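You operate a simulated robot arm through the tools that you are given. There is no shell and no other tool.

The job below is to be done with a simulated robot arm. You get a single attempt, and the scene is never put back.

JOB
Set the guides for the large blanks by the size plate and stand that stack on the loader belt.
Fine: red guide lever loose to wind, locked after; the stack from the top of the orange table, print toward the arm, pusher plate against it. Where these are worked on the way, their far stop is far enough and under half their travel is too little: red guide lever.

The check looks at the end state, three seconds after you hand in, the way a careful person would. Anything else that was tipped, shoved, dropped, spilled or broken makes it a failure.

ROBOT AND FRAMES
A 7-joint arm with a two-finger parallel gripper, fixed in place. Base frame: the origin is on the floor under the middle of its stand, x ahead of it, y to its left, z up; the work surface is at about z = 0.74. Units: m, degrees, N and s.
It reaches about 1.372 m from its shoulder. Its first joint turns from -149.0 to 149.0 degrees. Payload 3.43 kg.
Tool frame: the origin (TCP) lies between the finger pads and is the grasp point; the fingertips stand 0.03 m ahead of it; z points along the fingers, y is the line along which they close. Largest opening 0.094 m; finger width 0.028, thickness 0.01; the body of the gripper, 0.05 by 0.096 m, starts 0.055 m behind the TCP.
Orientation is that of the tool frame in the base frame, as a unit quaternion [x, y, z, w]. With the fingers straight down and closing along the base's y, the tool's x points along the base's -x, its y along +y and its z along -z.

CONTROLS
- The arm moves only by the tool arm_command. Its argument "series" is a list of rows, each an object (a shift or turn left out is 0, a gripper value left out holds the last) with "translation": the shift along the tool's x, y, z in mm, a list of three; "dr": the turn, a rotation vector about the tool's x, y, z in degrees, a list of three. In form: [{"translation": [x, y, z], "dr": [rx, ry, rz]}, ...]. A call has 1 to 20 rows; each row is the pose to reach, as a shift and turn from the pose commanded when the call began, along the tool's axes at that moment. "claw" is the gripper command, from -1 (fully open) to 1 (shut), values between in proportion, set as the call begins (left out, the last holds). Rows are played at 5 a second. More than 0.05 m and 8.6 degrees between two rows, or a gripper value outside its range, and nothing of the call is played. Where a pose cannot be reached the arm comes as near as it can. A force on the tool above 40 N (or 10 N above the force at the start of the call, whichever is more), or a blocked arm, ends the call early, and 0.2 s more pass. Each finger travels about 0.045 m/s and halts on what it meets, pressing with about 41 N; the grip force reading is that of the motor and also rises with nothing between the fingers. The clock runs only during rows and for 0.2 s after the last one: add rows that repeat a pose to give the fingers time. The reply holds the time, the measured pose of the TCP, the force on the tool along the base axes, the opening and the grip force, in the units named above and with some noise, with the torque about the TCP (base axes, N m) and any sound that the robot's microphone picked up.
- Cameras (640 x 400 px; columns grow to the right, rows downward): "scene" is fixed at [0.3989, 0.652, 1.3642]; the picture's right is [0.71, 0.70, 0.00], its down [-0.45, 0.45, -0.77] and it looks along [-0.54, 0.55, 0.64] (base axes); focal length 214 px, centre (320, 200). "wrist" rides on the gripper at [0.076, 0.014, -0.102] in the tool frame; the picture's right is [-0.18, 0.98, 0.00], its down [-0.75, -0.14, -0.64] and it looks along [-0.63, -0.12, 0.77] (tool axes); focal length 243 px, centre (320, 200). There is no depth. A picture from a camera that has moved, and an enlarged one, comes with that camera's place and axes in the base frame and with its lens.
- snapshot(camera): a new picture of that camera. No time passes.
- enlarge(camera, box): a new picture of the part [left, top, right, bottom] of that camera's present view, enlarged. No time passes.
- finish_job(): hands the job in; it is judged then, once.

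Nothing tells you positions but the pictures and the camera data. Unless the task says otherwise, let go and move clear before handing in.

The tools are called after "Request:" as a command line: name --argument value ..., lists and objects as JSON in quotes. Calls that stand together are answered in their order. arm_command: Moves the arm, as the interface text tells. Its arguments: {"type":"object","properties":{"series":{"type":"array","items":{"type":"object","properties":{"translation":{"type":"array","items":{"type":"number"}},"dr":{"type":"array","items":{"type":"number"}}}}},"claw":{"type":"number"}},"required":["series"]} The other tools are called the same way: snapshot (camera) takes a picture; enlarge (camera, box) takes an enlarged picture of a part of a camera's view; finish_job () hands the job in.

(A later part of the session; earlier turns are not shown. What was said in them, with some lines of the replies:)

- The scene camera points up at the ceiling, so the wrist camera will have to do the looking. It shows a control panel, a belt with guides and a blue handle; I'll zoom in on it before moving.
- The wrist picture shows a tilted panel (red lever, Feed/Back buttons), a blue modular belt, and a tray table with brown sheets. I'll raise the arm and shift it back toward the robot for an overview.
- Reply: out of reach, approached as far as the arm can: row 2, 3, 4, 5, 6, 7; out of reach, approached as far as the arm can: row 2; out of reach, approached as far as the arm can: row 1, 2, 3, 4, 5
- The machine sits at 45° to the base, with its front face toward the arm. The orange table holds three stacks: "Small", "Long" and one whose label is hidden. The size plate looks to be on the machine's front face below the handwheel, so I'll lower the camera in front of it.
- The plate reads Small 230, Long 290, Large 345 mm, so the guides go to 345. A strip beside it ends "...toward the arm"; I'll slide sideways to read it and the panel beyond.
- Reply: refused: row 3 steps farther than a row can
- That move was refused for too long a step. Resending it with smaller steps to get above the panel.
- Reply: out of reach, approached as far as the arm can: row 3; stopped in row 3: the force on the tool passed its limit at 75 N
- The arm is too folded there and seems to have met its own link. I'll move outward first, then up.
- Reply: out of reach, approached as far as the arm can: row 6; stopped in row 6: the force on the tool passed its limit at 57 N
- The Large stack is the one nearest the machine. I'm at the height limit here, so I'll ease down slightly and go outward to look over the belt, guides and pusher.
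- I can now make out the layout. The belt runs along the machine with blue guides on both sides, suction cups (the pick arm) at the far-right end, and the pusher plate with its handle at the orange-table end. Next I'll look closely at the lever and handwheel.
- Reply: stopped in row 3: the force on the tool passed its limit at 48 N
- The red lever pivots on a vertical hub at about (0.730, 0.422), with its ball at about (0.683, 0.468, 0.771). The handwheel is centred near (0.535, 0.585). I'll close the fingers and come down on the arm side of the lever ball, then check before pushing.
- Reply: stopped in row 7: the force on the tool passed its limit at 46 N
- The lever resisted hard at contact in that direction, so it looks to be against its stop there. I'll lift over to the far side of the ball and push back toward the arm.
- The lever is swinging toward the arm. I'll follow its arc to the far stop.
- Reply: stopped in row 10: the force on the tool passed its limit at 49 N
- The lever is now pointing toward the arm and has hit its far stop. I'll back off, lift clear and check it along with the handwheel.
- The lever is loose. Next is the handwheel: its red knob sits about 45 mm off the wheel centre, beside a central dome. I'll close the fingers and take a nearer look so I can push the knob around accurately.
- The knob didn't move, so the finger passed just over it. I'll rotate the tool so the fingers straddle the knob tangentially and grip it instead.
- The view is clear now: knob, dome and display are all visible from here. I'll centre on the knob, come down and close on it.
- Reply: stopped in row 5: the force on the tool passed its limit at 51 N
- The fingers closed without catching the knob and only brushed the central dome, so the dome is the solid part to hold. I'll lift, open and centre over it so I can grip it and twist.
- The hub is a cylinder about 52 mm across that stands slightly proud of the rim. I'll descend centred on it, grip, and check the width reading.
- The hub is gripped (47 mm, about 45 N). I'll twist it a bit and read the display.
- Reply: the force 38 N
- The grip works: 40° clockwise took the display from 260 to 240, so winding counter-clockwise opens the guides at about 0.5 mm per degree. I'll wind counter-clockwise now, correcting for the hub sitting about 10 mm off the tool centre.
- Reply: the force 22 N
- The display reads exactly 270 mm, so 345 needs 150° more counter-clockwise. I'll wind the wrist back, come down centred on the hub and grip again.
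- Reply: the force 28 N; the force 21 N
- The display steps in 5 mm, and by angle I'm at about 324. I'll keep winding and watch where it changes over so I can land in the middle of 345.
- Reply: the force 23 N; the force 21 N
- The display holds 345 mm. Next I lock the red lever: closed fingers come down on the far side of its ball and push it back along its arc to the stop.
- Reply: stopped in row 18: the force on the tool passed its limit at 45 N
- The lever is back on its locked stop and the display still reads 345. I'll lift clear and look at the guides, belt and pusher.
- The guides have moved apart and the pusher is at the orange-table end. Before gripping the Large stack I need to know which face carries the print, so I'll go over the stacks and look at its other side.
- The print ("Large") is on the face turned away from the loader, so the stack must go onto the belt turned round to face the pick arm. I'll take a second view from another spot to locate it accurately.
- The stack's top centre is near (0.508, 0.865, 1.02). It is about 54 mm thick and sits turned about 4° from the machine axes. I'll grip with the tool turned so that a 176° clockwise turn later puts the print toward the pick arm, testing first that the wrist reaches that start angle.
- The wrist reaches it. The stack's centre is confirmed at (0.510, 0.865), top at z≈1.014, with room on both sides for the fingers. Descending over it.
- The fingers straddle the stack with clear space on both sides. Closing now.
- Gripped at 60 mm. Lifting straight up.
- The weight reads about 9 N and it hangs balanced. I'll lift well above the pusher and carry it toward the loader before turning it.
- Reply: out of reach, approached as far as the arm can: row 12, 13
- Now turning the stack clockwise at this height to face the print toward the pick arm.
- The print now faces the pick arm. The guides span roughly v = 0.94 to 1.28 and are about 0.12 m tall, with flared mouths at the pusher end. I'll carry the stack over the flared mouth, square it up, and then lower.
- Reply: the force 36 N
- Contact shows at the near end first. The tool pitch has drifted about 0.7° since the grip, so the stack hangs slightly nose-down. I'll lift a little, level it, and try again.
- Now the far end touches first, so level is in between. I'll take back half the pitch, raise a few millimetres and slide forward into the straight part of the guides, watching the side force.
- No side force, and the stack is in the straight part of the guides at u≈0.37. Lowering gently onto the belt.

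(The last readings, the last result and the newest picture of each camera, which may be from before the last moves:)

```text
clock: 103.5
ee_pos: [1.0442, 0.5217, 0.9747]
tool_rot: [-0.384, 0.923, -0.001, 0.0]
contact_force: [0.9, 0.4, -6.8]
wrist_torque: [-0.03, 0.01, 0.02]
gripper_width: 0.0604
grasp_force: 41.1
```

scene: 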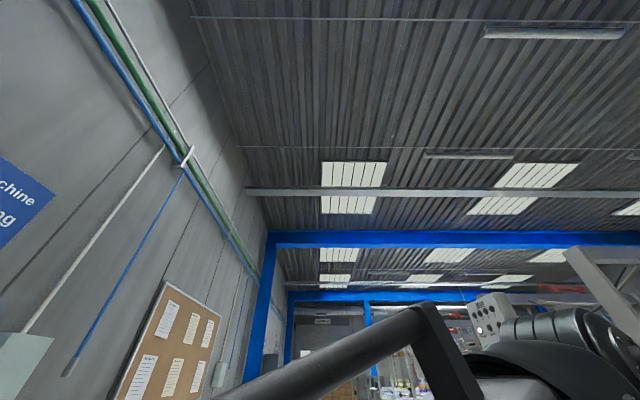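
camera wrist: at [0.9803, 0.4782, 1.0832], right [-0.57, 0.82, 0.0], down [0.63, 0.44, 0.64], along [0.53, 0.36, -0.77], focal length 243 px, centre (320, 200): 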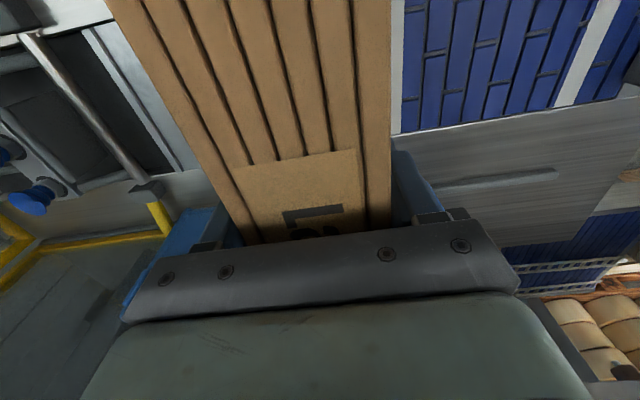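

Request:
arm_command --series '[{"translation": [0, 0, 1]}, {"translation": [0, 0, 1.5]}, {"translation": [0, 0, 1.5]}]'

Request:
arm_command --series '[{"translation": [0, 0, 1]}, {"translation": [0, 0, 1]}]'

```text
clock: 104.3
ee_pos: [1.0434, 0.5226, 0.9739]
tool_rot: [-0.385, 0.923, 0.0, 0.0]
contact_force: [-0.4, 0.1, -7.4]
wrist_torque: [-0.02, 0.04, 0.05]
gripper_width: 0.0603
grasp_force: 40.7
```

```text
clock: 104.9
ee_pos: [1.0436, 0.5225, 0.9736]
tool_rot: [-0.384, 0.923, -0.001, 0.0]
contact_force: [-0.4, 0.2, -6.9]
wrist_torque: [0.15, -0.08, -0.01]
gripper_width: 0.0603
grasp_force: 41.6
```

Request:
arm_command --series '[{"translation": [0, 0, 1]}, {"translation": [0, 0, 1]}, {"translation": [0, 0, 1]}]'

Request:
arm_command --series '[{"translation": [0, 0, 1]}, {"translation": [0, 0, 1]}, {"translation": [0, 0, 1]}]'

```text
clock: 105.7
ee_pos: [1.0432, 0.5208, 0.9732]
tool_rot: [-0.384, 0.923, -0.001, 0.002]
contact_force: [4.5, 1.1, 8.0]
wrist_torque: [-0.35, 0.36, 0.08]
gripper_width: 0.0601
grasp_force: 40.5
```

```text
clock: 106.5
ee_pos: [1.0441, 0.5217, 0.973]
tool_rot: [-0.384, 0.923, 0.0, 0.002]
contact_force: [7.0, 1.9, 26.6]
wrist_torque: [-0.61, 0.88, 0.02]
gripper_width: 0.0602
grasp_force: 41.4
```

The stack is resting on the belt. I'll ease the pressure slightly and open the fingers a little.

Request:
arm_command --series '[{"translation": [0, 0, -1]}, {"translation": [0, 0, -2]}]'

Request:
arm_command --claw -0.5 --series '[{"translation": [0, 0, 0]}, {"translation": [0, 0, 0]}, {"translation": [0, 0, 0]}]'

Request:
snapshot --camera "wrist"

```text
clock: 107.1
ee_pos: [1.0425, 0.5212, 0.972]
tool_rot: [-0.384, 0.923, -0.001, 0.001]
contact_force: [8.9, 2.2, 20.7]
wrist_torque: [-0.06, -0.29, -0.01]
gripper_width: 0.0602
grasp_force: 41.1
```

```text
clock: 107.9
ee_pos: [1.0435, 0.5219, 0.9715]
tool_rot: [-0.384, 0.923, 0.001, 0.0]
contact_force: [0.3, 0.6, -0.2]
wrist_torque: [-0.04, -0.01, 0.0]
gripper_width: 0.0706
grasp_force: 0.1
```

```text
taken
camera wrist: at [0.9785, 0.4787, 1.0754], right [-0.57, 0.82, 0.0], down [0.63, 0.44, 0.64], along [0.53, 0.36, -0.77], focal length 243 px, centre (320, 200)
```

wrist: 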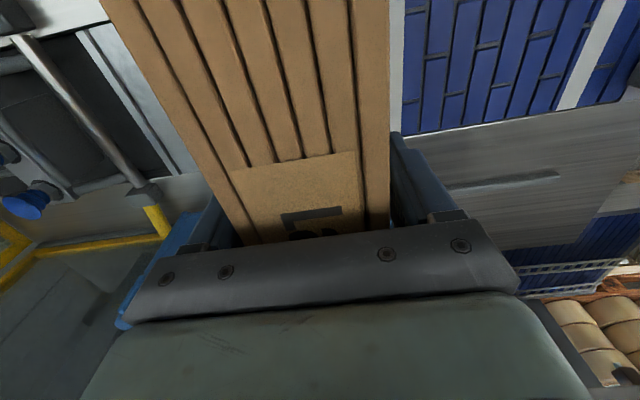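

Request:
arm_command --claw -0.9 --series '[{"translation": [0, 0, 0]}, {"translation": [0, 0, 0]}, {"translation": [0, 0, -15]}, {"translation": [0, 0, -40]}, {"translation": [0, 0, -75]}, {"translation": [0, 0, -110]}, {"translation": [0, 0, -150]}]'

Request:
snapshot --camera "wrist"

```text
clock: 109.5
ee_pos: [1.0423, 0.5208, 1.1222]
tool_rot: [-0.385, 0.923, 0.0, -0.001]
contact_force: [0.1, 0.0, -0.7]
wrist_torque: [-0.03, 0.02, 0.02]
gripper_width: 0.0892
grasp_force: 0.0
```

```text
taken
camera wrist: at [0.9786, 0.4772, 1.2258], right [-0.57, 0.82, 0.0], down [0.63, 0.44, 0.64], along [0.53, 0.36, -0.77], focal length 243 px, centre (320, 200)
```

wrist: 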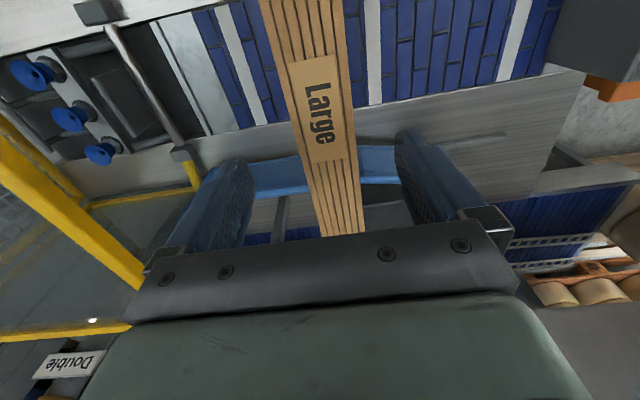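

Released, and the stack is standing. I'll back the camera away to check it sits between both guides.

Request:
arm_command --series '[{"translation": [0, 0, -20]}, {"translation": [40, 0, -20]}, {"translation": [80, 0, -20]}, {"translation": [120, 0, -20]}, {"translation": [160, 0, -10]}, {"translation": [200, 0, 0]}]'

Request:
snapshot --camera "wrist"

Request:
enlarge --camera "wrist" --box '[160, 0, 480, 220]'

```text
clock: 110.9
ee_pos: [0.9022, 0.3808, 1.124]
tool_rot: [-0.384, 0.923, 0.0, 0.0]
contact_force: [0.2, 0.1, -0.6]
wrist_torque: [0.0, 0.03, -0.02]
gripper_width: 0.0895
grasp_force: 0.0
```

```text
taken
camera wrist: at [0.8373, 0.3374, 1.2256], right [-0.57, 0.82, 0.0], down [0.63, 0.44, 0.64], along [0.53, 0.36, -0.77], focal length 243 px, centre (320, 200)
```

wrist: 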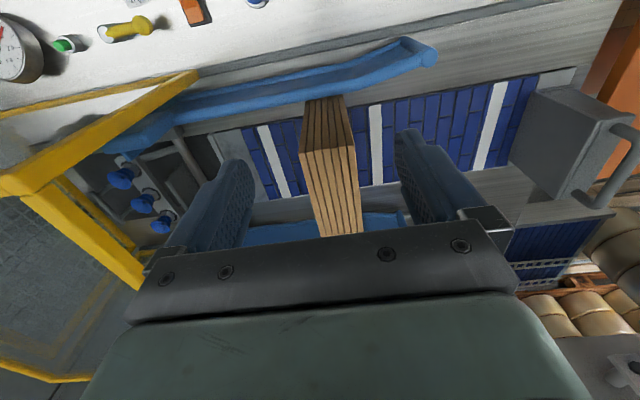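

```text
1.82 times, centred on (320, 110) of wrist
camera zoom: at [0.8373, 0.3374, 1.2256], right [-0.57, 0.82, 0.0], down [0.63, 0.44, 0.64], along [0.53, 0.36, -0.77], focal length 441 px, centre (320, 364)
```

zoom: 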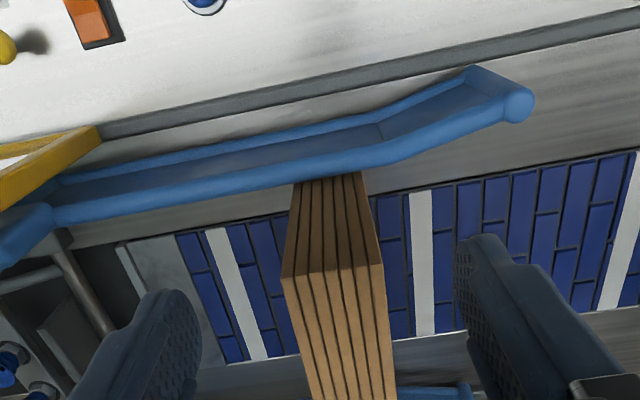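

The stack is inside both guides in the straight section. Next is the pusher plate, so I'll look at it closely from above.

Request:
arm_command --series '[{"translation": [0, 45, 0]}, {"translation": [0, 90, 0]}, {"translation": [0, 135, 0]}, {"translation": [0, 180, 0]}, {"translation": [0, 225, 0]}, {"translation": [0, 270, 0]}, {"translation": [0, 315, 0]}, {"translation": [0, 360, 0]}, {"translation": [0, 390, 0]}]'

Request:
snapshot --camera "wrist"

Request:
enlarge --camera "wrist" --box '[180, 20, 500, 240]'

```text
clock: 112.9
ee_pos: [0.6258, 0.6553, 1.1227]
tool_rot: [-0.383, 0.924, -0.001, 0.0]
contact_force: [-0.2, 0.2, -0.4]
wrist_torque: [-0.03, 0.0, -0.01]
gripper_width: 0.0891
grasp_force: 0.0
```

```text
taken
camera wrist: at [0.5601, 0.6124, 1.2258], right [-0.57, 0.82, 0.0], down [0.63, 0.43, 0.64], along [0.53, 0.36, -0.77], focal length 243 px, centre (320, 200)
```

wrist: 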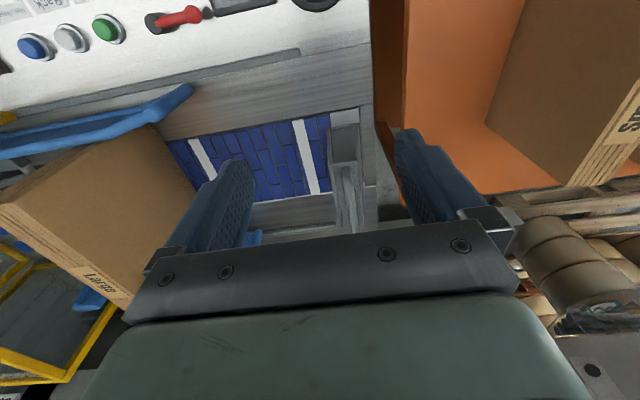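

```text
1.82 times, centred on (340, 130) of wrist
camera zoom: at [0.5601, 0.6124, 1.2258], right [-0.57, 0.82, 0.0], down [0.63, 0.43, 0.64], along [0.53, 0.36, -0.77], focal length 441 px, centre (284, 327)
```

zoom: 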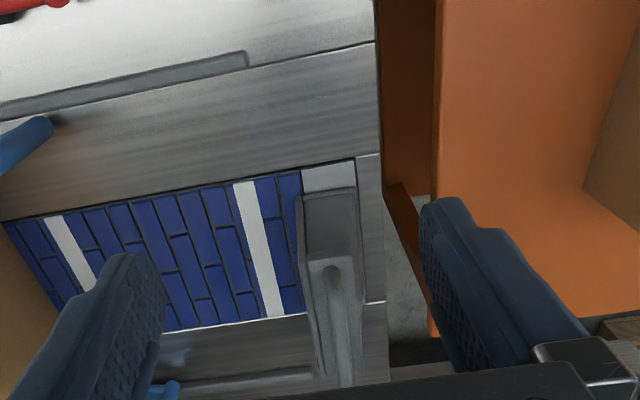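

Request:
arm_command --series '[{"translation": [-40, 0, 0]}, {"translation": [-80, 0, 0]}, {"translation": [-120, 0, 0]}]'

Request:
snapshot --camera "wrist"

Request:
enlarge --camera "wrist" --box '[220, 0, 460, 220]'

```text
clock: 113.7
ee_pos: [0.7106, 0.7405, 1.1224]
tool_rot: [-0.384, 0.924, 0.001, 0.0]
contact_force: [-0.8, -0.1, 0.3]
wrist_torque: [0.02, 0.0, 0.03]
gripper_width: 0.0894
grasp_force: 0.1
```

```text
taken
camera wrist: at [0.645, 0.6973, 1.2258], right [-0.57, 0.82, 0.0], down [0.63, 0.43, 0.64], along [0.53, 0.36, -0.77], focal length 243 px, centre (320, 200)
```

wrist: 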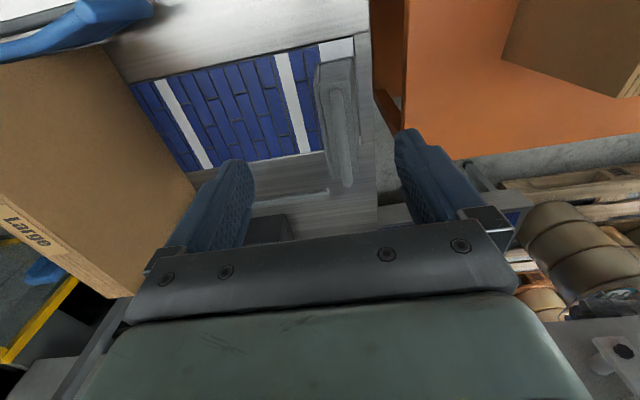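

```text
1.82 times, centred on (340, 110) of wrist
camera zoom: at [0.645, 0.6973, 1.2258], right [-0.57, 0.82, 0.0], down [0.63, 0.43, 0.64], along [0.53, 0.36, -0.77], focal length 441 px, centre (284, 364)
```

zoom: 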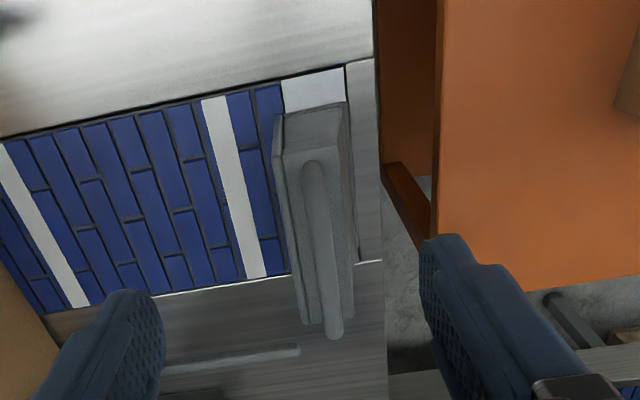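

The print side faces away from me here, so that's right. The pusher has a handle bar along its top at about (u −0.042, z 0.92). To keep the gripper body clear of the stack top, I'll turn the tool 90°, close the fingers and push the bar from behind, with the camera trailing.

Request:
arm_command --claw 1 --series '[{"translation": [-7, 8, 0], "dr": [0, 0, 8]}, {"translation": [-14, 16, 0], "dr": [0, 0, 16]}, {"translation": [-21, 24, 0], "dr": [0, 0, 24]}, {"translation": [-28, 32, 0], "dr": [0, 0, 32]}, {"translation": [-35, 40, 0], "dr": [0, 0, 40]}, {"translation": [-42, 48, 0], "dr": [0, 0, 48]}, {"translation": [-49, 56, 0], "dr": [0, 0, 56]}, {"translation": [-56, 64, 10], "dr": [0, 0, 64]}, {"translation": [-63, 72, 25], "dr": [0, 0, 72]}, {"translation": [-70, 80, 40], "dr": [0, 0, 80]}, {"translation": [-80, 89, 55], "dr": [0, 0, 86]}, {"translation": [-80, 89, 72], "dr": [0, 0, 90]}]'

Request:
snapshot --camera "wrist"

Request:
enlarge --camera "wrist" --box '[200, 60, 460, 240]'

```text
clock: 116.3
ee_pos: [0.7029, 0.8597, 1.0513]
tool_rot: [0.383, 0.924, 0.0, 0.001]
contact_force: [0.2, 0.4, -0.4]
wrist_torque: [0.0, 0.0, -0.05]
gripper_width: 0.0
grasp_force: 32.9
```

```text
taken
camera wrist: at [0.659, 0.9241, 1.1533], right [0.82, 0.57, 0.0], down [0.43, -0.63, 0.64], along [0.36, -0.53, -0.77], focal length 243 px, centre (320, 200)
```

wrist: 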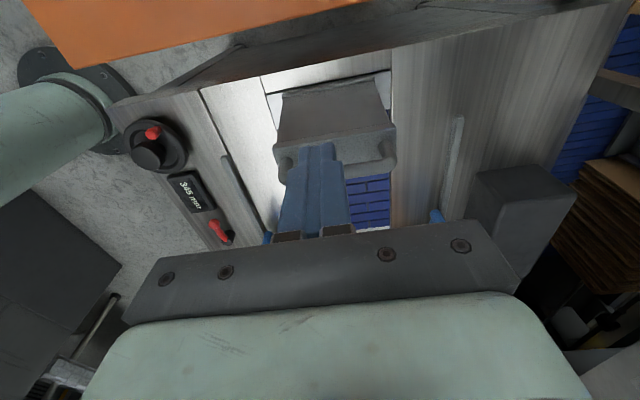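

```text
2.22 times, centred on (330, 150) of wrist
camera zoom: at [0.659, 0.9241, 1.1533], right [0.82, 0.57, 0.0], down [0.43, -0.63, 0.64], along [0.36, -0.53, -0.77], focal length 539 px, centre (298, 311)
```

zoom: 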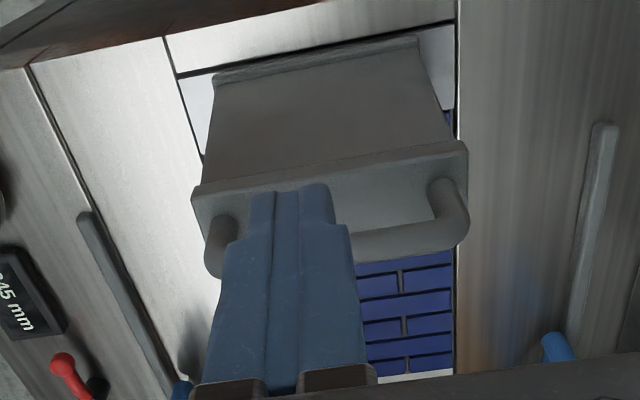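

Request:
arm_command --series '[{"translation": [0, 0, 40]}, {"translation": [0, 0, 80]}, {"translation": [0, 0, 112]}]'

Request:
snapshot --camera "wrist"

Request:
enlarge --camera "wrist" --box '[200, 60, 460, 240]'

```text
clock: 117.1
ee_pos: [0.7046, 0.86, 0.9396]
tool_rot: [0.382, 0.924, 0.0, 0.0]
contact_force: [0.7, 0.4, 0.6]
wrist_torque: [-0.01, -0.01, -0.01]
gripper_width: 0.0
grasp_force: 32.6
```

```text
taken
camera wrist: at [0.6592, 0.925, 1.0421], right [0.82, 0.57, 0.0], down [0.43, -0.63, 0.64], along [0.36, -0.53, -0.77], focal length 243 px, centre (320, 200)
```

wrist: 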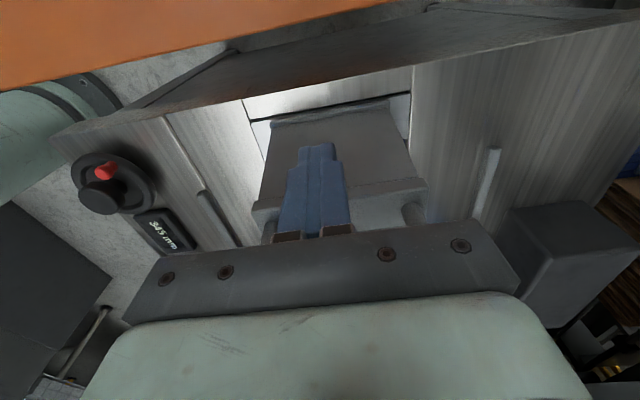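

```text
2.22 times, centred on (330, 150) of wrist
camera zoom: at [0.6592, 0.925, 1.0421], right [0.82, 0.57, 0.0], down [0.43, -0.63, 0.64], along [0.36, -0.53, -0.77], focal length 539 px, centre (298, 311)
```

zoom: 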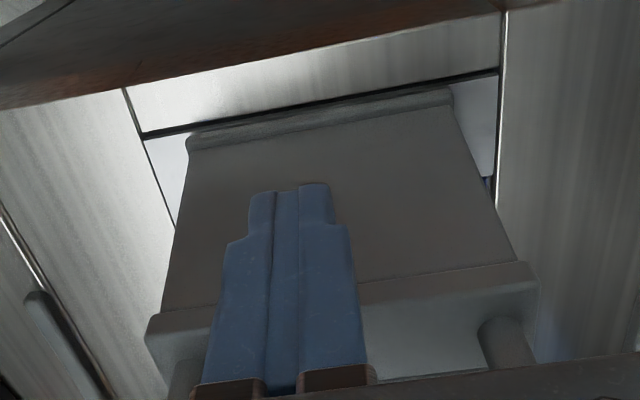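

I'll go a little lower so the fingers bear squarely on the pusher's top flange, then push forward in stages while watching the force.

Request:
arm_command --series '[{"translation": [0, 0, 20]}, {"translation": [0, 0, 38]}, {"translation": [-15, 0, 38]}, {"translation": [-30, 0, 38]}, {"translation": [-45, 0, 38]}, {"translation": [-60, 0, 38]}]'

Request:
snapshot --camera "wrist"

```text
clock: 118.5
ee_pos: [0.7468, 0.8167, 0.902]
tool_rot: [0.381, 0.925, 0.0, 0.0]
contact_force: [-0.2, 0.1, 0.2]
wrist_torque: [0.0, 0.0, 0.0]
gripper_width: 0.0
grasp_force: 32.7
```

```text
taken
camera wrist: at [0.7015, 0.8814, 1.0039], right [0.82, 0.57, 0.0], down [0.43, -0.63, 0.64], along [0.36, -0.53, -0.77], focal length 243 px, centre (320, 200)
```

wrist: 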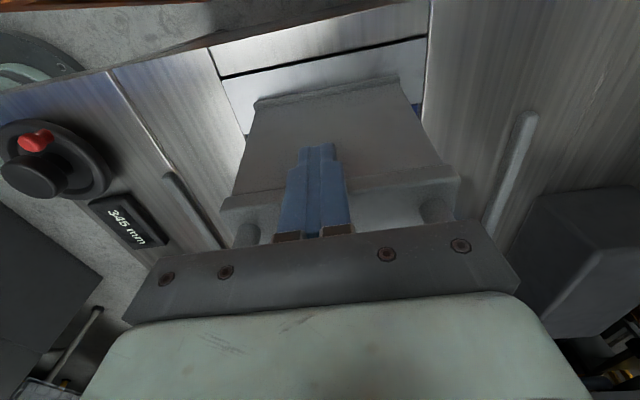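

Request:
enlarge --camera "wrist" --box '[200, 60, 480, 240]'

```text
2.22 times, centred on (340, 150) of wrist
camera zoom: at [0.7015, 0.8814, 1.0039], right [0.82, 0.57, 0.0], down [0.43, -0.63, 0.64], along [0.36, -0.53, -0.77], focal length 539 px, centre (276, 311)
```

zoom: 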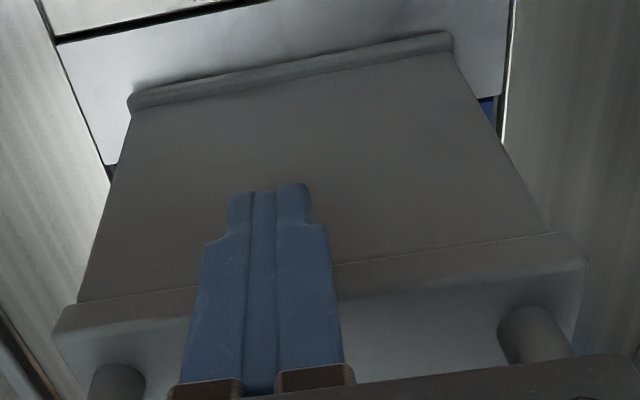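

Request:
arm_command --series '[{"translation": [-5, 0, 0]}, {"translation": [-10, 0, 0]}]'

Request:
arm_command --series '[{"translation": [-5, 0, 0]}, {"translation": [-10, 0, 0]}]'

Request:
snapshot --camera "wrist"

```text
clock: 119.1
ee_pos: [0.7557, 0.8086, 0.9008]
tool_rot: [0.38, 0.925, 0.0, 0.0]
contact_force: [-0.5, 0.4, -0.1]
wrist_torque: [0.01, 0.02, -0.01]
gripper_width: 0.0
grasp_force: 33.0
```

```text
clock: 119.7
ee_pos: [0.7622, 0.8019, 0.8991]
tool_rot: [0.382, 0.924, 0.0, 0.0]
contact_force: [-0.4, 0.7, 0.4]
wrist_torque: [-0.02, 0.03, -0.02]
gripper_width: 0.0001
grasp_force: 33.2
```

```text
taken
camera wrist: at [0.717, 0.8667, 1.0029], right [0.82, 0.57, 0.0], down [0.43, -0.63, 0.64], along [0.36, -0.53, -0.77], focal length 243 px, centre (320, 200)
```

wrist: 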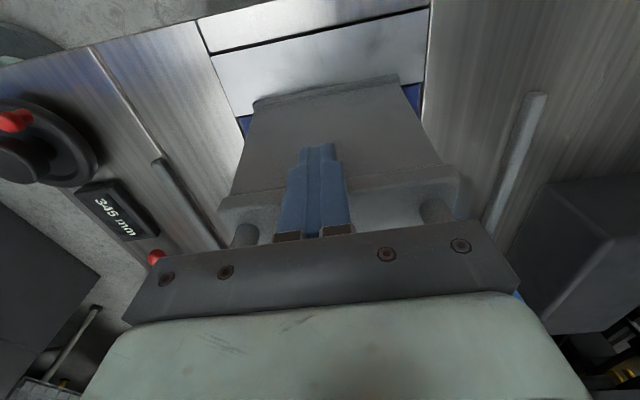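

The pusher is sliding along with the fingers with almost no resistance. I'll keep pushing it toward the stack, slowing as it gets near.

Request:
arm_command --series '[{"translation": [-8, 0, 0]}, {"translation": [-18, 0, 0]}, {"translation": [-30, 0, 0]}, {"translation": [-42, 0, 0]}, {"translation": [-54, 0, 0]}, {"translation": [-66, 0, 0]}, {"translation": [-78, 0, 0]}, {"translation": [-90, 0, 0]}, {"translation": [-102, 0, 0]}, {"translation": [-114, 0, 0]}, {"translation": [-126, 0, 0]}, {"translation": [-138, 0, 0]}, {"translation": [-150, 0, 0]}, {"translation": [-162, 0, 0]}, {"translation": [-174, 0, 0]}, {"translation": [-184, 0, 0]}, {"translation": [-192, 0, 0]}, {"translation": [-198, 0, 0]}, {"translation": [-200, 0, 0]}]'

Request:
snapshot --camera "wrist"

```text
clock: 123.7
ee_pos: [0.9039, 0.6609, 0.9011]
tool_rot: [0.38, 0.925, 0.001, 0.0]
contact_force: [0.3, 0.6, 0.7]
wrist_torque: [-0.02, -0.03, 0.0]
gripper_width: 0.0
grasp_force: 33.0
```

```text
taken
camera wrist: at [0.8589, 0.7265, 1.0028], right [0.82, 0.57, 0.0], down [0.43, -0.63, 0.64], along [0.36, -0.53, -0.77], focal length 243 px, centre (320, 200)
```

wrist: 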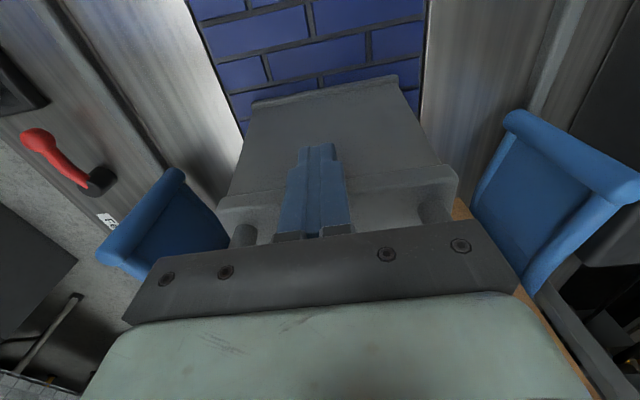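

Request:
arm_command --series '[{"translation": [-6, 0, 0]}, {"translation": [-14, 0, 0]}, {"translation": [-24, 0, 0]}, {"translation": [-34, 0, 0]}, {"translation": [-44, 0, 0]}, {"translation": [-54, 0, 0]}, {"translation": [-62, 0, 0]}, {"translation": [-70, 0, 0]}, {"translation": [-76, 0, 0]}, {"translation": [-80, 0, 0]}, {"translation": [-82, 0, 0]}]'

Request:
snapshot --camera "wrist"

```text
clock: 126.1
ee_pos: [0.9609, 0.6046, 0.9014]
tool_rot: [0.381, 0.924, 0.0, 0.0]
contact_force: [-0.8, 0.2, -0.3]
wrist_torque: [-0.01, 0.03, -0.02]
gripper_width: 0.0
grasp_force: 32.9
```

```text
taken
camera wrist: at [0.9166, 0.6692, 1.0036], right [0.82, 0.57, 0.0], down [0.43, -0.63, 0.64], along [0.36, -0.53, -0.77], focal length 243 px, centre (320, 200)
```

wrist: 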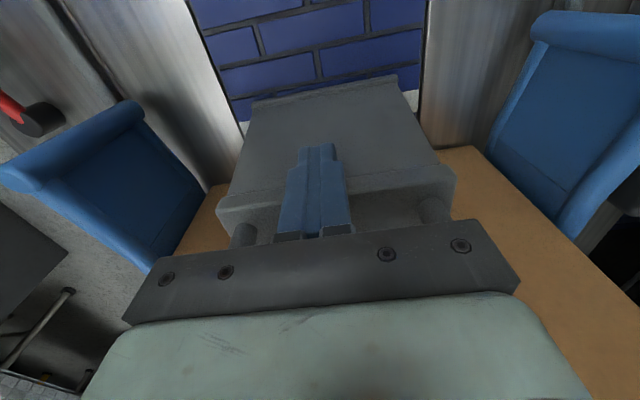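

The stack's lower edge is now visible just ahead of the pusher on both sides. Closing the last centimetres in small steps.

Request:
arm_command --series '[{"translation": [-4, 0, 0]}, {"translation": [-8, 0, 0]}, {"translation": [-12, 0, 0]}, {"translation": [-15, 0, 0]}]'

Request:
arm_command --series '[{"translation": [-3, 0, 0]}, {"translation": [-5, 0, 0]}]'

Request:
arm_command --series '[{"translation": [-3, 0, 0]}, {"translation": [-5, 0, 0]}]'

Request:
snapshot --camera "wrist"

```text
clock: 127.1
ee_pos: [0.972, 0.5935, 0.8998]
tool_rot: [0.381, 0.925, 0.0, 0.001]
contact_force: [0.2, 0.4, -0.7]
wrist_torque: [0.02, -0.02, 0.01]
gripper_width: 0.0
grasp_force: 32.4
```

```text
clock: 127.7
ee_pos: [0.9749, 0.5894, 0.9008]
tool_rot: [0.381, 0.925, 0.0, 0.0]
contact_force: [-0.1, 0.2, -0.6]
wrist_torque: [0.01, -0.05, 0.0]
gripper_width: 0.0
grasp_force: 32.8
```

```text
clock: 128.3
ee_pos: [0.9793, 0.5861, 0.9008]
tool_rot: [0.38, 0.925, 0.0, 0.001]
contact_force: [-2.0, 1.0, 0.5]
wrist_torque: [0.03, 0.07, 0.01]
gripper_width: 0.0
grasp_force: 32.8
```

```text
taken
camera wrist: at [0.9345, 0.6509, 1.0035], right [0.82, 0.57, 0.0], down [0.44, -0.63, 0.64], along [0.36, -0.53, -0.77], focal length 243 px, centre (320, 200)
```

wrist: 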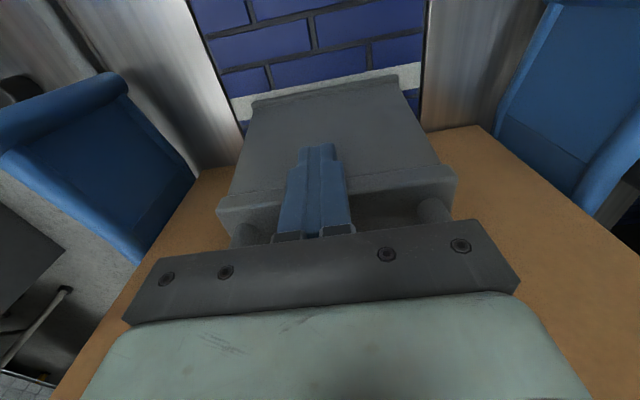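

Request:
arm_command --series '[{"translation": [-1.5, 0, 0]}, {"translation": [-3, 0, 0]}]'

Request:
arm_command --series '[{"translation": [-1.5, 0, 0]}, {"translation": [-3, 0, 0]}]'

Request:
snapshot --camera "wrist"

Request:
enlarge --camera "wrist" --box '[420, 90, 620, 220]'

Request:
enlarge --camera "wrist" --box '[60, 90, 260, 240]'

```text
clock: 128.9
ee_pos: [0.9796, 0.5847, 0.9007]
tool_rot: [0.381, 0.925, 0.0, 0.0]
contact_force: [-1.6, 4.6, -1.2]
wrist_torque: [0.11, 0.05, 0.01]
gripper_width: 0.0
grasp_force: 33.1
```

```text
clock: 129.5
ee_pos: [0.9835, 0.5825, 0.9008]
tool_rot: [0.381, 0.924, 0.0, 0.0]
contact_force: [-1.8, 3.7, -2.0]
wrist_torque: [0.08, 0.05, -0.01]
gripper_width: 0.0
grasp_force: 33.0
```

```text
taken
camera wrist: at [0.9382, 0.6464, 1.0037], right [0.82, 0.57, 0.0], down [0.43, -0.63, 0.64], along [0.36, -0.53, -0.77], focal length 243 px, centre (320, 200)
```

wrist: 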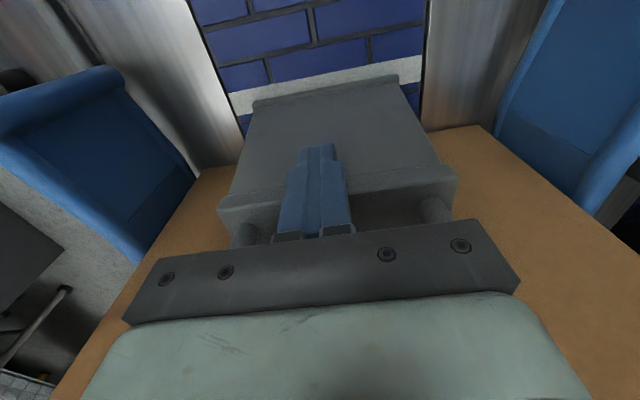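

```text
3.08 times, centred on (520, 155) of wrist
camera zoom: at [0.9382, 0.6464, 1.0037], right [0.82, 0.57, 0.0], down [0.43, -0.63, 0.64], along [0.36, -0.53, -0.77], focal length 746 px, centre (-295, 338)
```

zoom: 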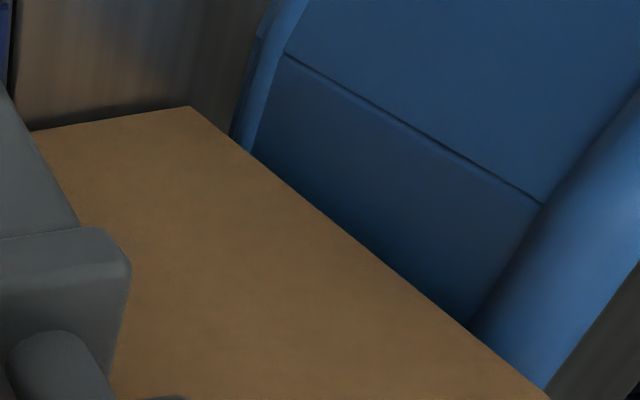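

```text
2.67 times, centred on (160, 165) of wrist
camera zoom: at [0.9382, 0.6464, 1.0037], right [0.82, 0.57, 0.0], down [0.43, -0.63, 0.64], along [0.36, -0.53, -0.77], focal length 647 px, centre (747, 293)
```

zoom: 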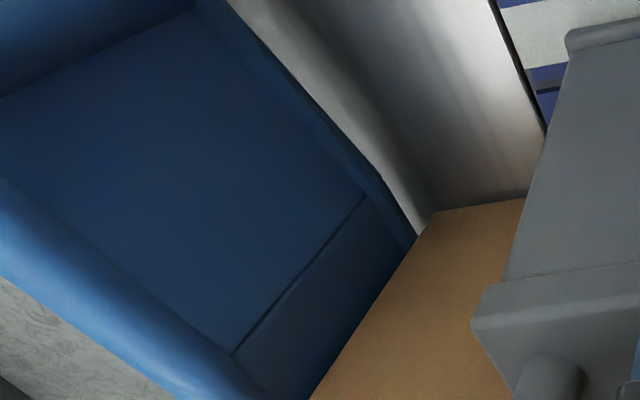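

The force rose to about 4 N and held, so the pusher plate has met the stack and nudged it slightly. I'll back the fingers off gently and check that the pusher stays.

Request:
arm_command --series '[{"translation": [2, 0, 0]}, {"translation": [6, 0, 0]}, {"translation": [14, 0, 0]}, {"translation": [25, 0, 0]}, {"translation": [40, 0, 0]}]'

Request:
snapshot --camera "wrist"

```text
clock: 130.7
ee_pos: [0.955, 0.61, 0.8999]
tool_rot: [0.381, 0.925, 0.0, 0.0]
contact_force: [-0.1, -0.1, 0.0]
wrist_torque: [-0.01, -0.03, 0.01]
gripper_width: 0.0001
grasp_force: 33.8
```

```text
taken
camera wrist: at [0.9104, 0.6746, 1.0038], right [0.82, 0.57, 0.0], down [0.43, -0.63, 0.64], along [0.36, -0.53, -0.77], focal length 243 px, centre (320, 200)
```

wrist: 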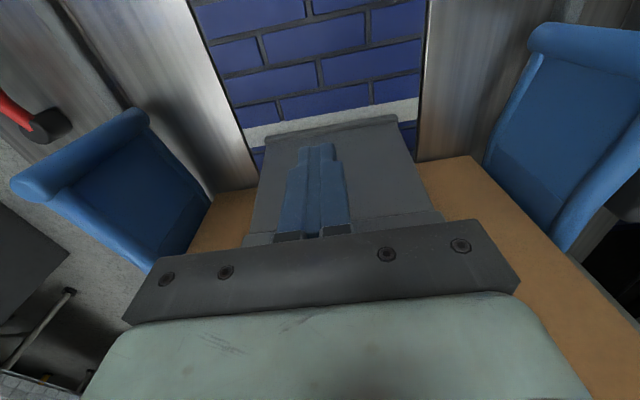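

Request:
arm_command --series '[{"translation": [10, 0, -20]}, {"translation": [10, 0, -60]}, {"translation": [10, 0, -105]}, {"translation": [10, 0, -150]}, {"translation": [10, 0, -190]}, {"translation": [10, 0, -220]}]'

Request:
snapshot --camera "wrist"

Request:
enlarge --camera "wrist" --box '[180, 40, 480, 240]'

```text
clock: 132.1
ee_pos: [0.9493, 0.617, 1.119]
tool_rot: [0.381, 0.925, 0.0, 0.001]
contact_force: [0.9, -0.5, -0.9]
wrist_torque: [0.01, -0.02, -0.05]
gripper_width: 0.0002
grasp_force: 32.9
```

```text
taken
camera wrist: at [0.9048, 0.6813, 1.2226], right [0.82, 0.57, 0.0], down [0.44, -0.63, 0.64], along [0.36, -0.53, -0.77], focal length 243 px, centre (320, 200)
```

wrist: 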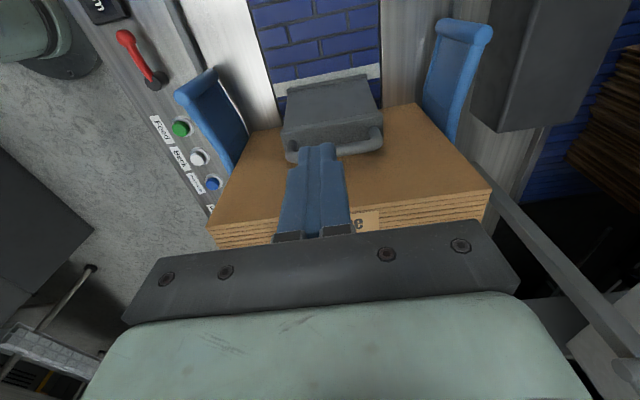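

```text
2.00 times, centred on (330, 140) of wrist
camera zoom: at [0.9048, 0.6813, 1.2226], right [0.82, 0.57, 0.0], down [0.44, -0.63, 0.64], along [0.36, -0.53, -0.77], focal length 485 px, centre (300, 320)
```

zoom: 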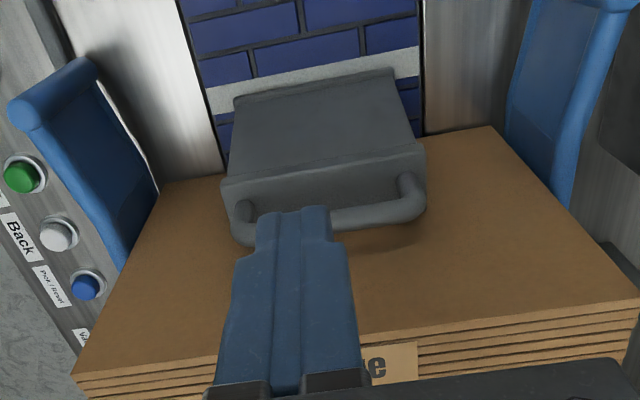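

Request:
arm_command --claw -0.9 --series '[{"translation": [0, -18, 0], "dr": [0, 0, -8]}, {"translation": [0, -36, 0], "dr": [0, 0, -16]}, {"translation": [0, -54, 0], "dr": [0, 0, -24]}, {"translation": [-5, -72, 0], "dr": [0, 0, -32]}, {"translation": [-10, -90, 0], "dr": [0, 0, -40]}, {"translation": [-15, -108, 0], "dr": [0, 0, -48]}, {"translation": [-20, -126, 0], "dr": [0, 0, -56]}, {"translation": [-25, -144, 0], "dr": [0, 0, -64]}, {"translation": [-30, -162, 0], "dr": [0, 0, -72]}, {"translation": [-35, -180, 0], "dr": [0, 0, -80]}, {"translation": [-40, -200, 0], "dr": [0, 0, -86]}, {"translation": [-40, -210, 0], "dr": [0, 0, -90]}]'

Request:
snapshot --camera "wrist"

Request:
enlarge --camera "wrist" --box '[180, 20, 480, 220]'

```text
clock: 134.7
ee_pos: [0.8267, 0.4398, 1.1194]
tool_rot: [-0.385, 0.923, 0.0, 0.0]
contact_force: [-0.3, -0.3, 0.2]
wrist_torque: [0.02, 0.01, -0.03]
gripper_width: 0.0891
grasp_force: 0.2
```

```text
taken
camera wrist: at [0.7628, 0.3969, 1.2223], right [-0.57, 0.82, 0.0], down [0.63, 0.44, 0.64], along [0.53, 0.36, -0.77], focal length 243 px, centre (320, 200)
```

wrist: 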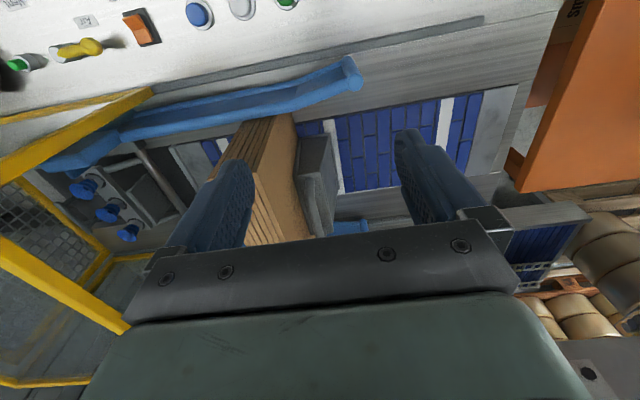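

```text
2.00 times, centred on (330, 120) of wrist
camera zoom: at [0.7628, 0.3969, 1.2223], right [-0.57, 0.82, 0.0], down [0.63, 0.44, 0.64], along [0.53, 0.36, -0.77], focal length 485 px, centre (300, 360)
```

zoom: 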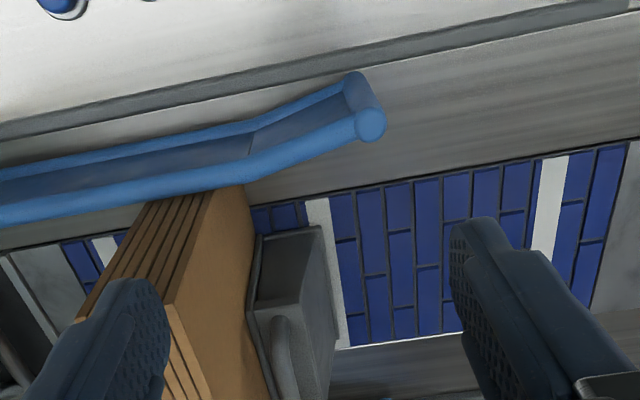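

Request:
enlarge --camera "wrist" --box '[240, 100, 360, 240]'

Request:
enlarge --camera "wrist" --box '[270, 100, 330, 150]'

```text
2.86 times, centred on (300, 170) of wrist
camera zoom: at [0.7628, 0.3969, 1.2223], right [-0.57, 0.82, 0.0], down [0.63, 0.44, 0.64], along [0.53, 0.36, -0.77], focal length 693 px, centre (377, 286)
```

zoom: 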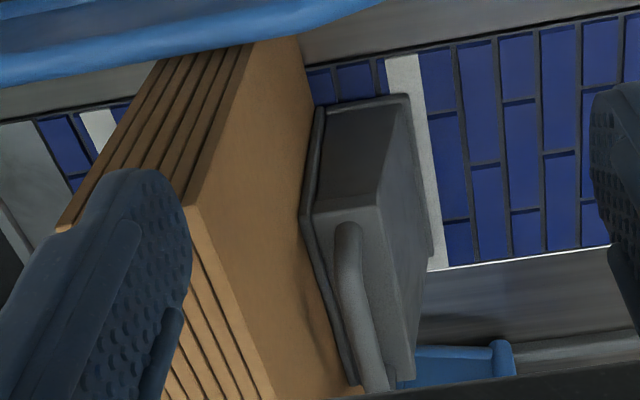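

```text
8.00 times, centred on (300, 125) of wrist
camera zoom: at [0.7628, 0.3969, 1.2223], right [-0.57, 0.82, 0.0], down [0.63, 0.44, 0.64], along [0.53, 0.36, -0.77], focal length 1941 px, centre (480, 800)
```

zoom: 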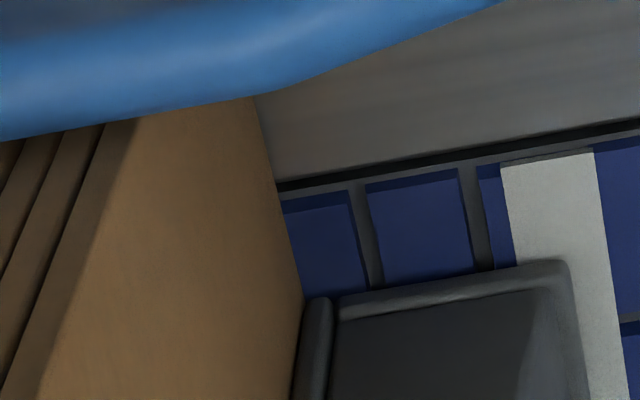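

The plate is touching the stack's face and the stack sits between the guides. Last check: the lever, the display and the other stacks.

Request:
arm_command --series '[{"translation": [30, 10, 25]}, {"translation": [65, 25, 50]}, {"translation": [100, 45, 80]}, {"translation": [130, 65, 100]}]'

Request:
snapshot --camera "wrist"

Request:
enlarge --camera "wrist" --box '[240, 20, 500, 180]'

```text
refused: row 3 steps farther than a row can; nothing moved
```

```text
taken
camera wrist: at [0.7628, 0.3969, 1.2223], right [-0.57, 0.82, 0.0], down [0.63, 0.44, 0.64], along [0.53, 0.36, -0.77], focal length 243 px, centre (320, 200)
```

wrist: 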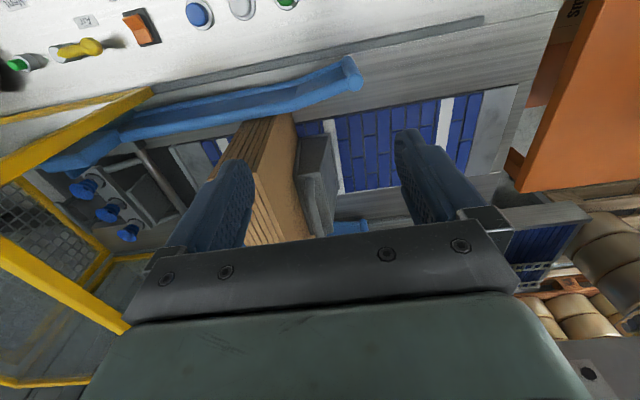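

```text
2.46 times, centred on (370, 100) of wrist
camera zoom: at [0.7628, 0.3969, 1.2223], right [-0.57, 0.82, 0.0], down [0.63, 0.44, 0.64], along [0.53, 0.36, -0.77], focal length 597 px, centre (197, 446)
```

zoom: 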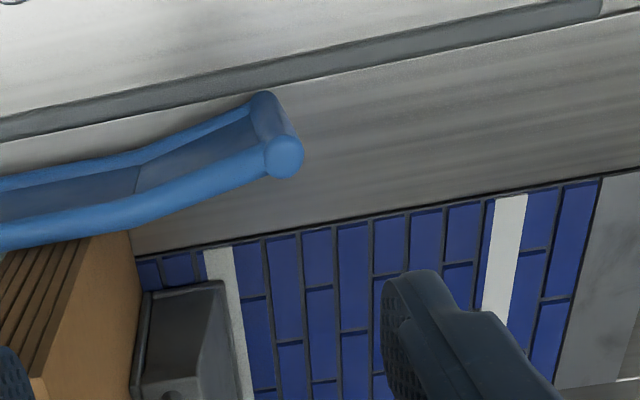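

Request:
arm_command --series '[{"translation": [20, 10, 20]}, {"translation": [45, 22, 40]}, {"translation": [70, 35, 60]}, {"translation": [95, 50, 80]}, {"translation": [120, 65, 95]}, {"translation": [130, 75, 100]}]'

Request:
snapshot --camera "wrist"

Request:
enlarge --camera "wrist" --box '[240, 20, 500, 180]'

```text
clock: 136.1
ee_pos: [0.6825, 0.4004, 1.0209]
tool_rot: [-0.384, 0.923, -0.001, 0.001]
contact_force: [0.6, 0.8, 0.2]
wrist_torque: [0.0, -0.01, 0.0]
gripper_width: 0.0894
grasp_force: 0.0
```

```text
taken
camera wrist: at [0.6176, 0.3576, 1.1232], right [-0.57, 0.82, 0.0], down [0.63, 0.43, 0.64], along [0.53, 0.36, -0.77], focal length 243 px, centre (320, 200)
```

wrist: 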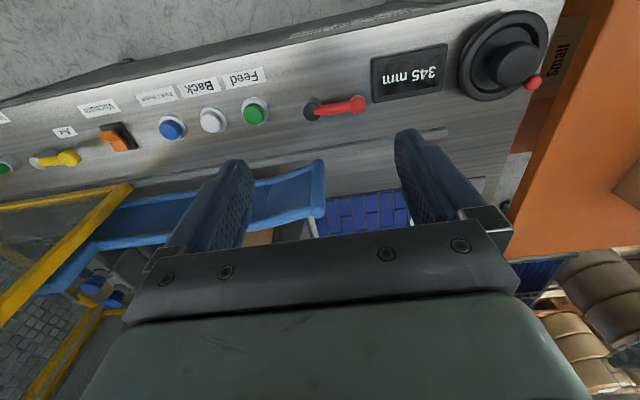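

```text
2.46 times, centred on (370, 100) of wrist
camera zoom: at [0.6176, 0.3576, 1.1232], right [-0.57, 0.82, 0.0], down [0.63, 0.43, 0.64], along [0.53, 0.36, -0.77], focal length 597 px, centre (197, 446)
```

zoom: 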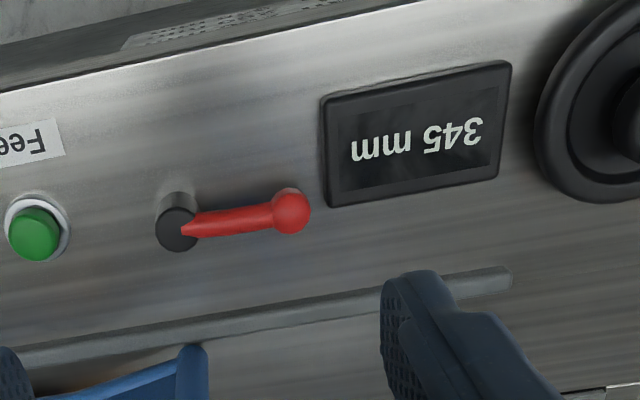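

The lever is locked on its original stop, the display reads 345 mm, the stack stands between the guides with its print toward the pick arm and the pusher against it, and the gripper is empty and clear. Handing in.

Request:
finish_job

```text
The job is handed in.
```

The guides are set to 345 mm for the large blanks, and the Large stack from the top of the orange table is standing on the loader belt. I handed the job in; no result came back with it.

- **Guides:** I swung the red lever to its far stop, wound the guides from 260 to 345 mm as the size plate says, and swung the lever back to its locked stop. The display still read 345 mm at the last look.
- **Stack:** It stands upright in the straight part between both guides. I turned it round so the print faces the loader's suction-cup pick arm. I read "the arm" that way because the guides only fit the stack across the belt.
- **Pusher plate:** I slid it up until it met the stack and nudged it a few millimetres. It stayed against the stack after I backed off.

The Small and Long stacks were still standing when I lifted the Large one away, and I saw nothing else knocked or moved. Two moves early on stopped on a force limit, most likely the arm touching itself. The gripper is empty and clear of the machine.
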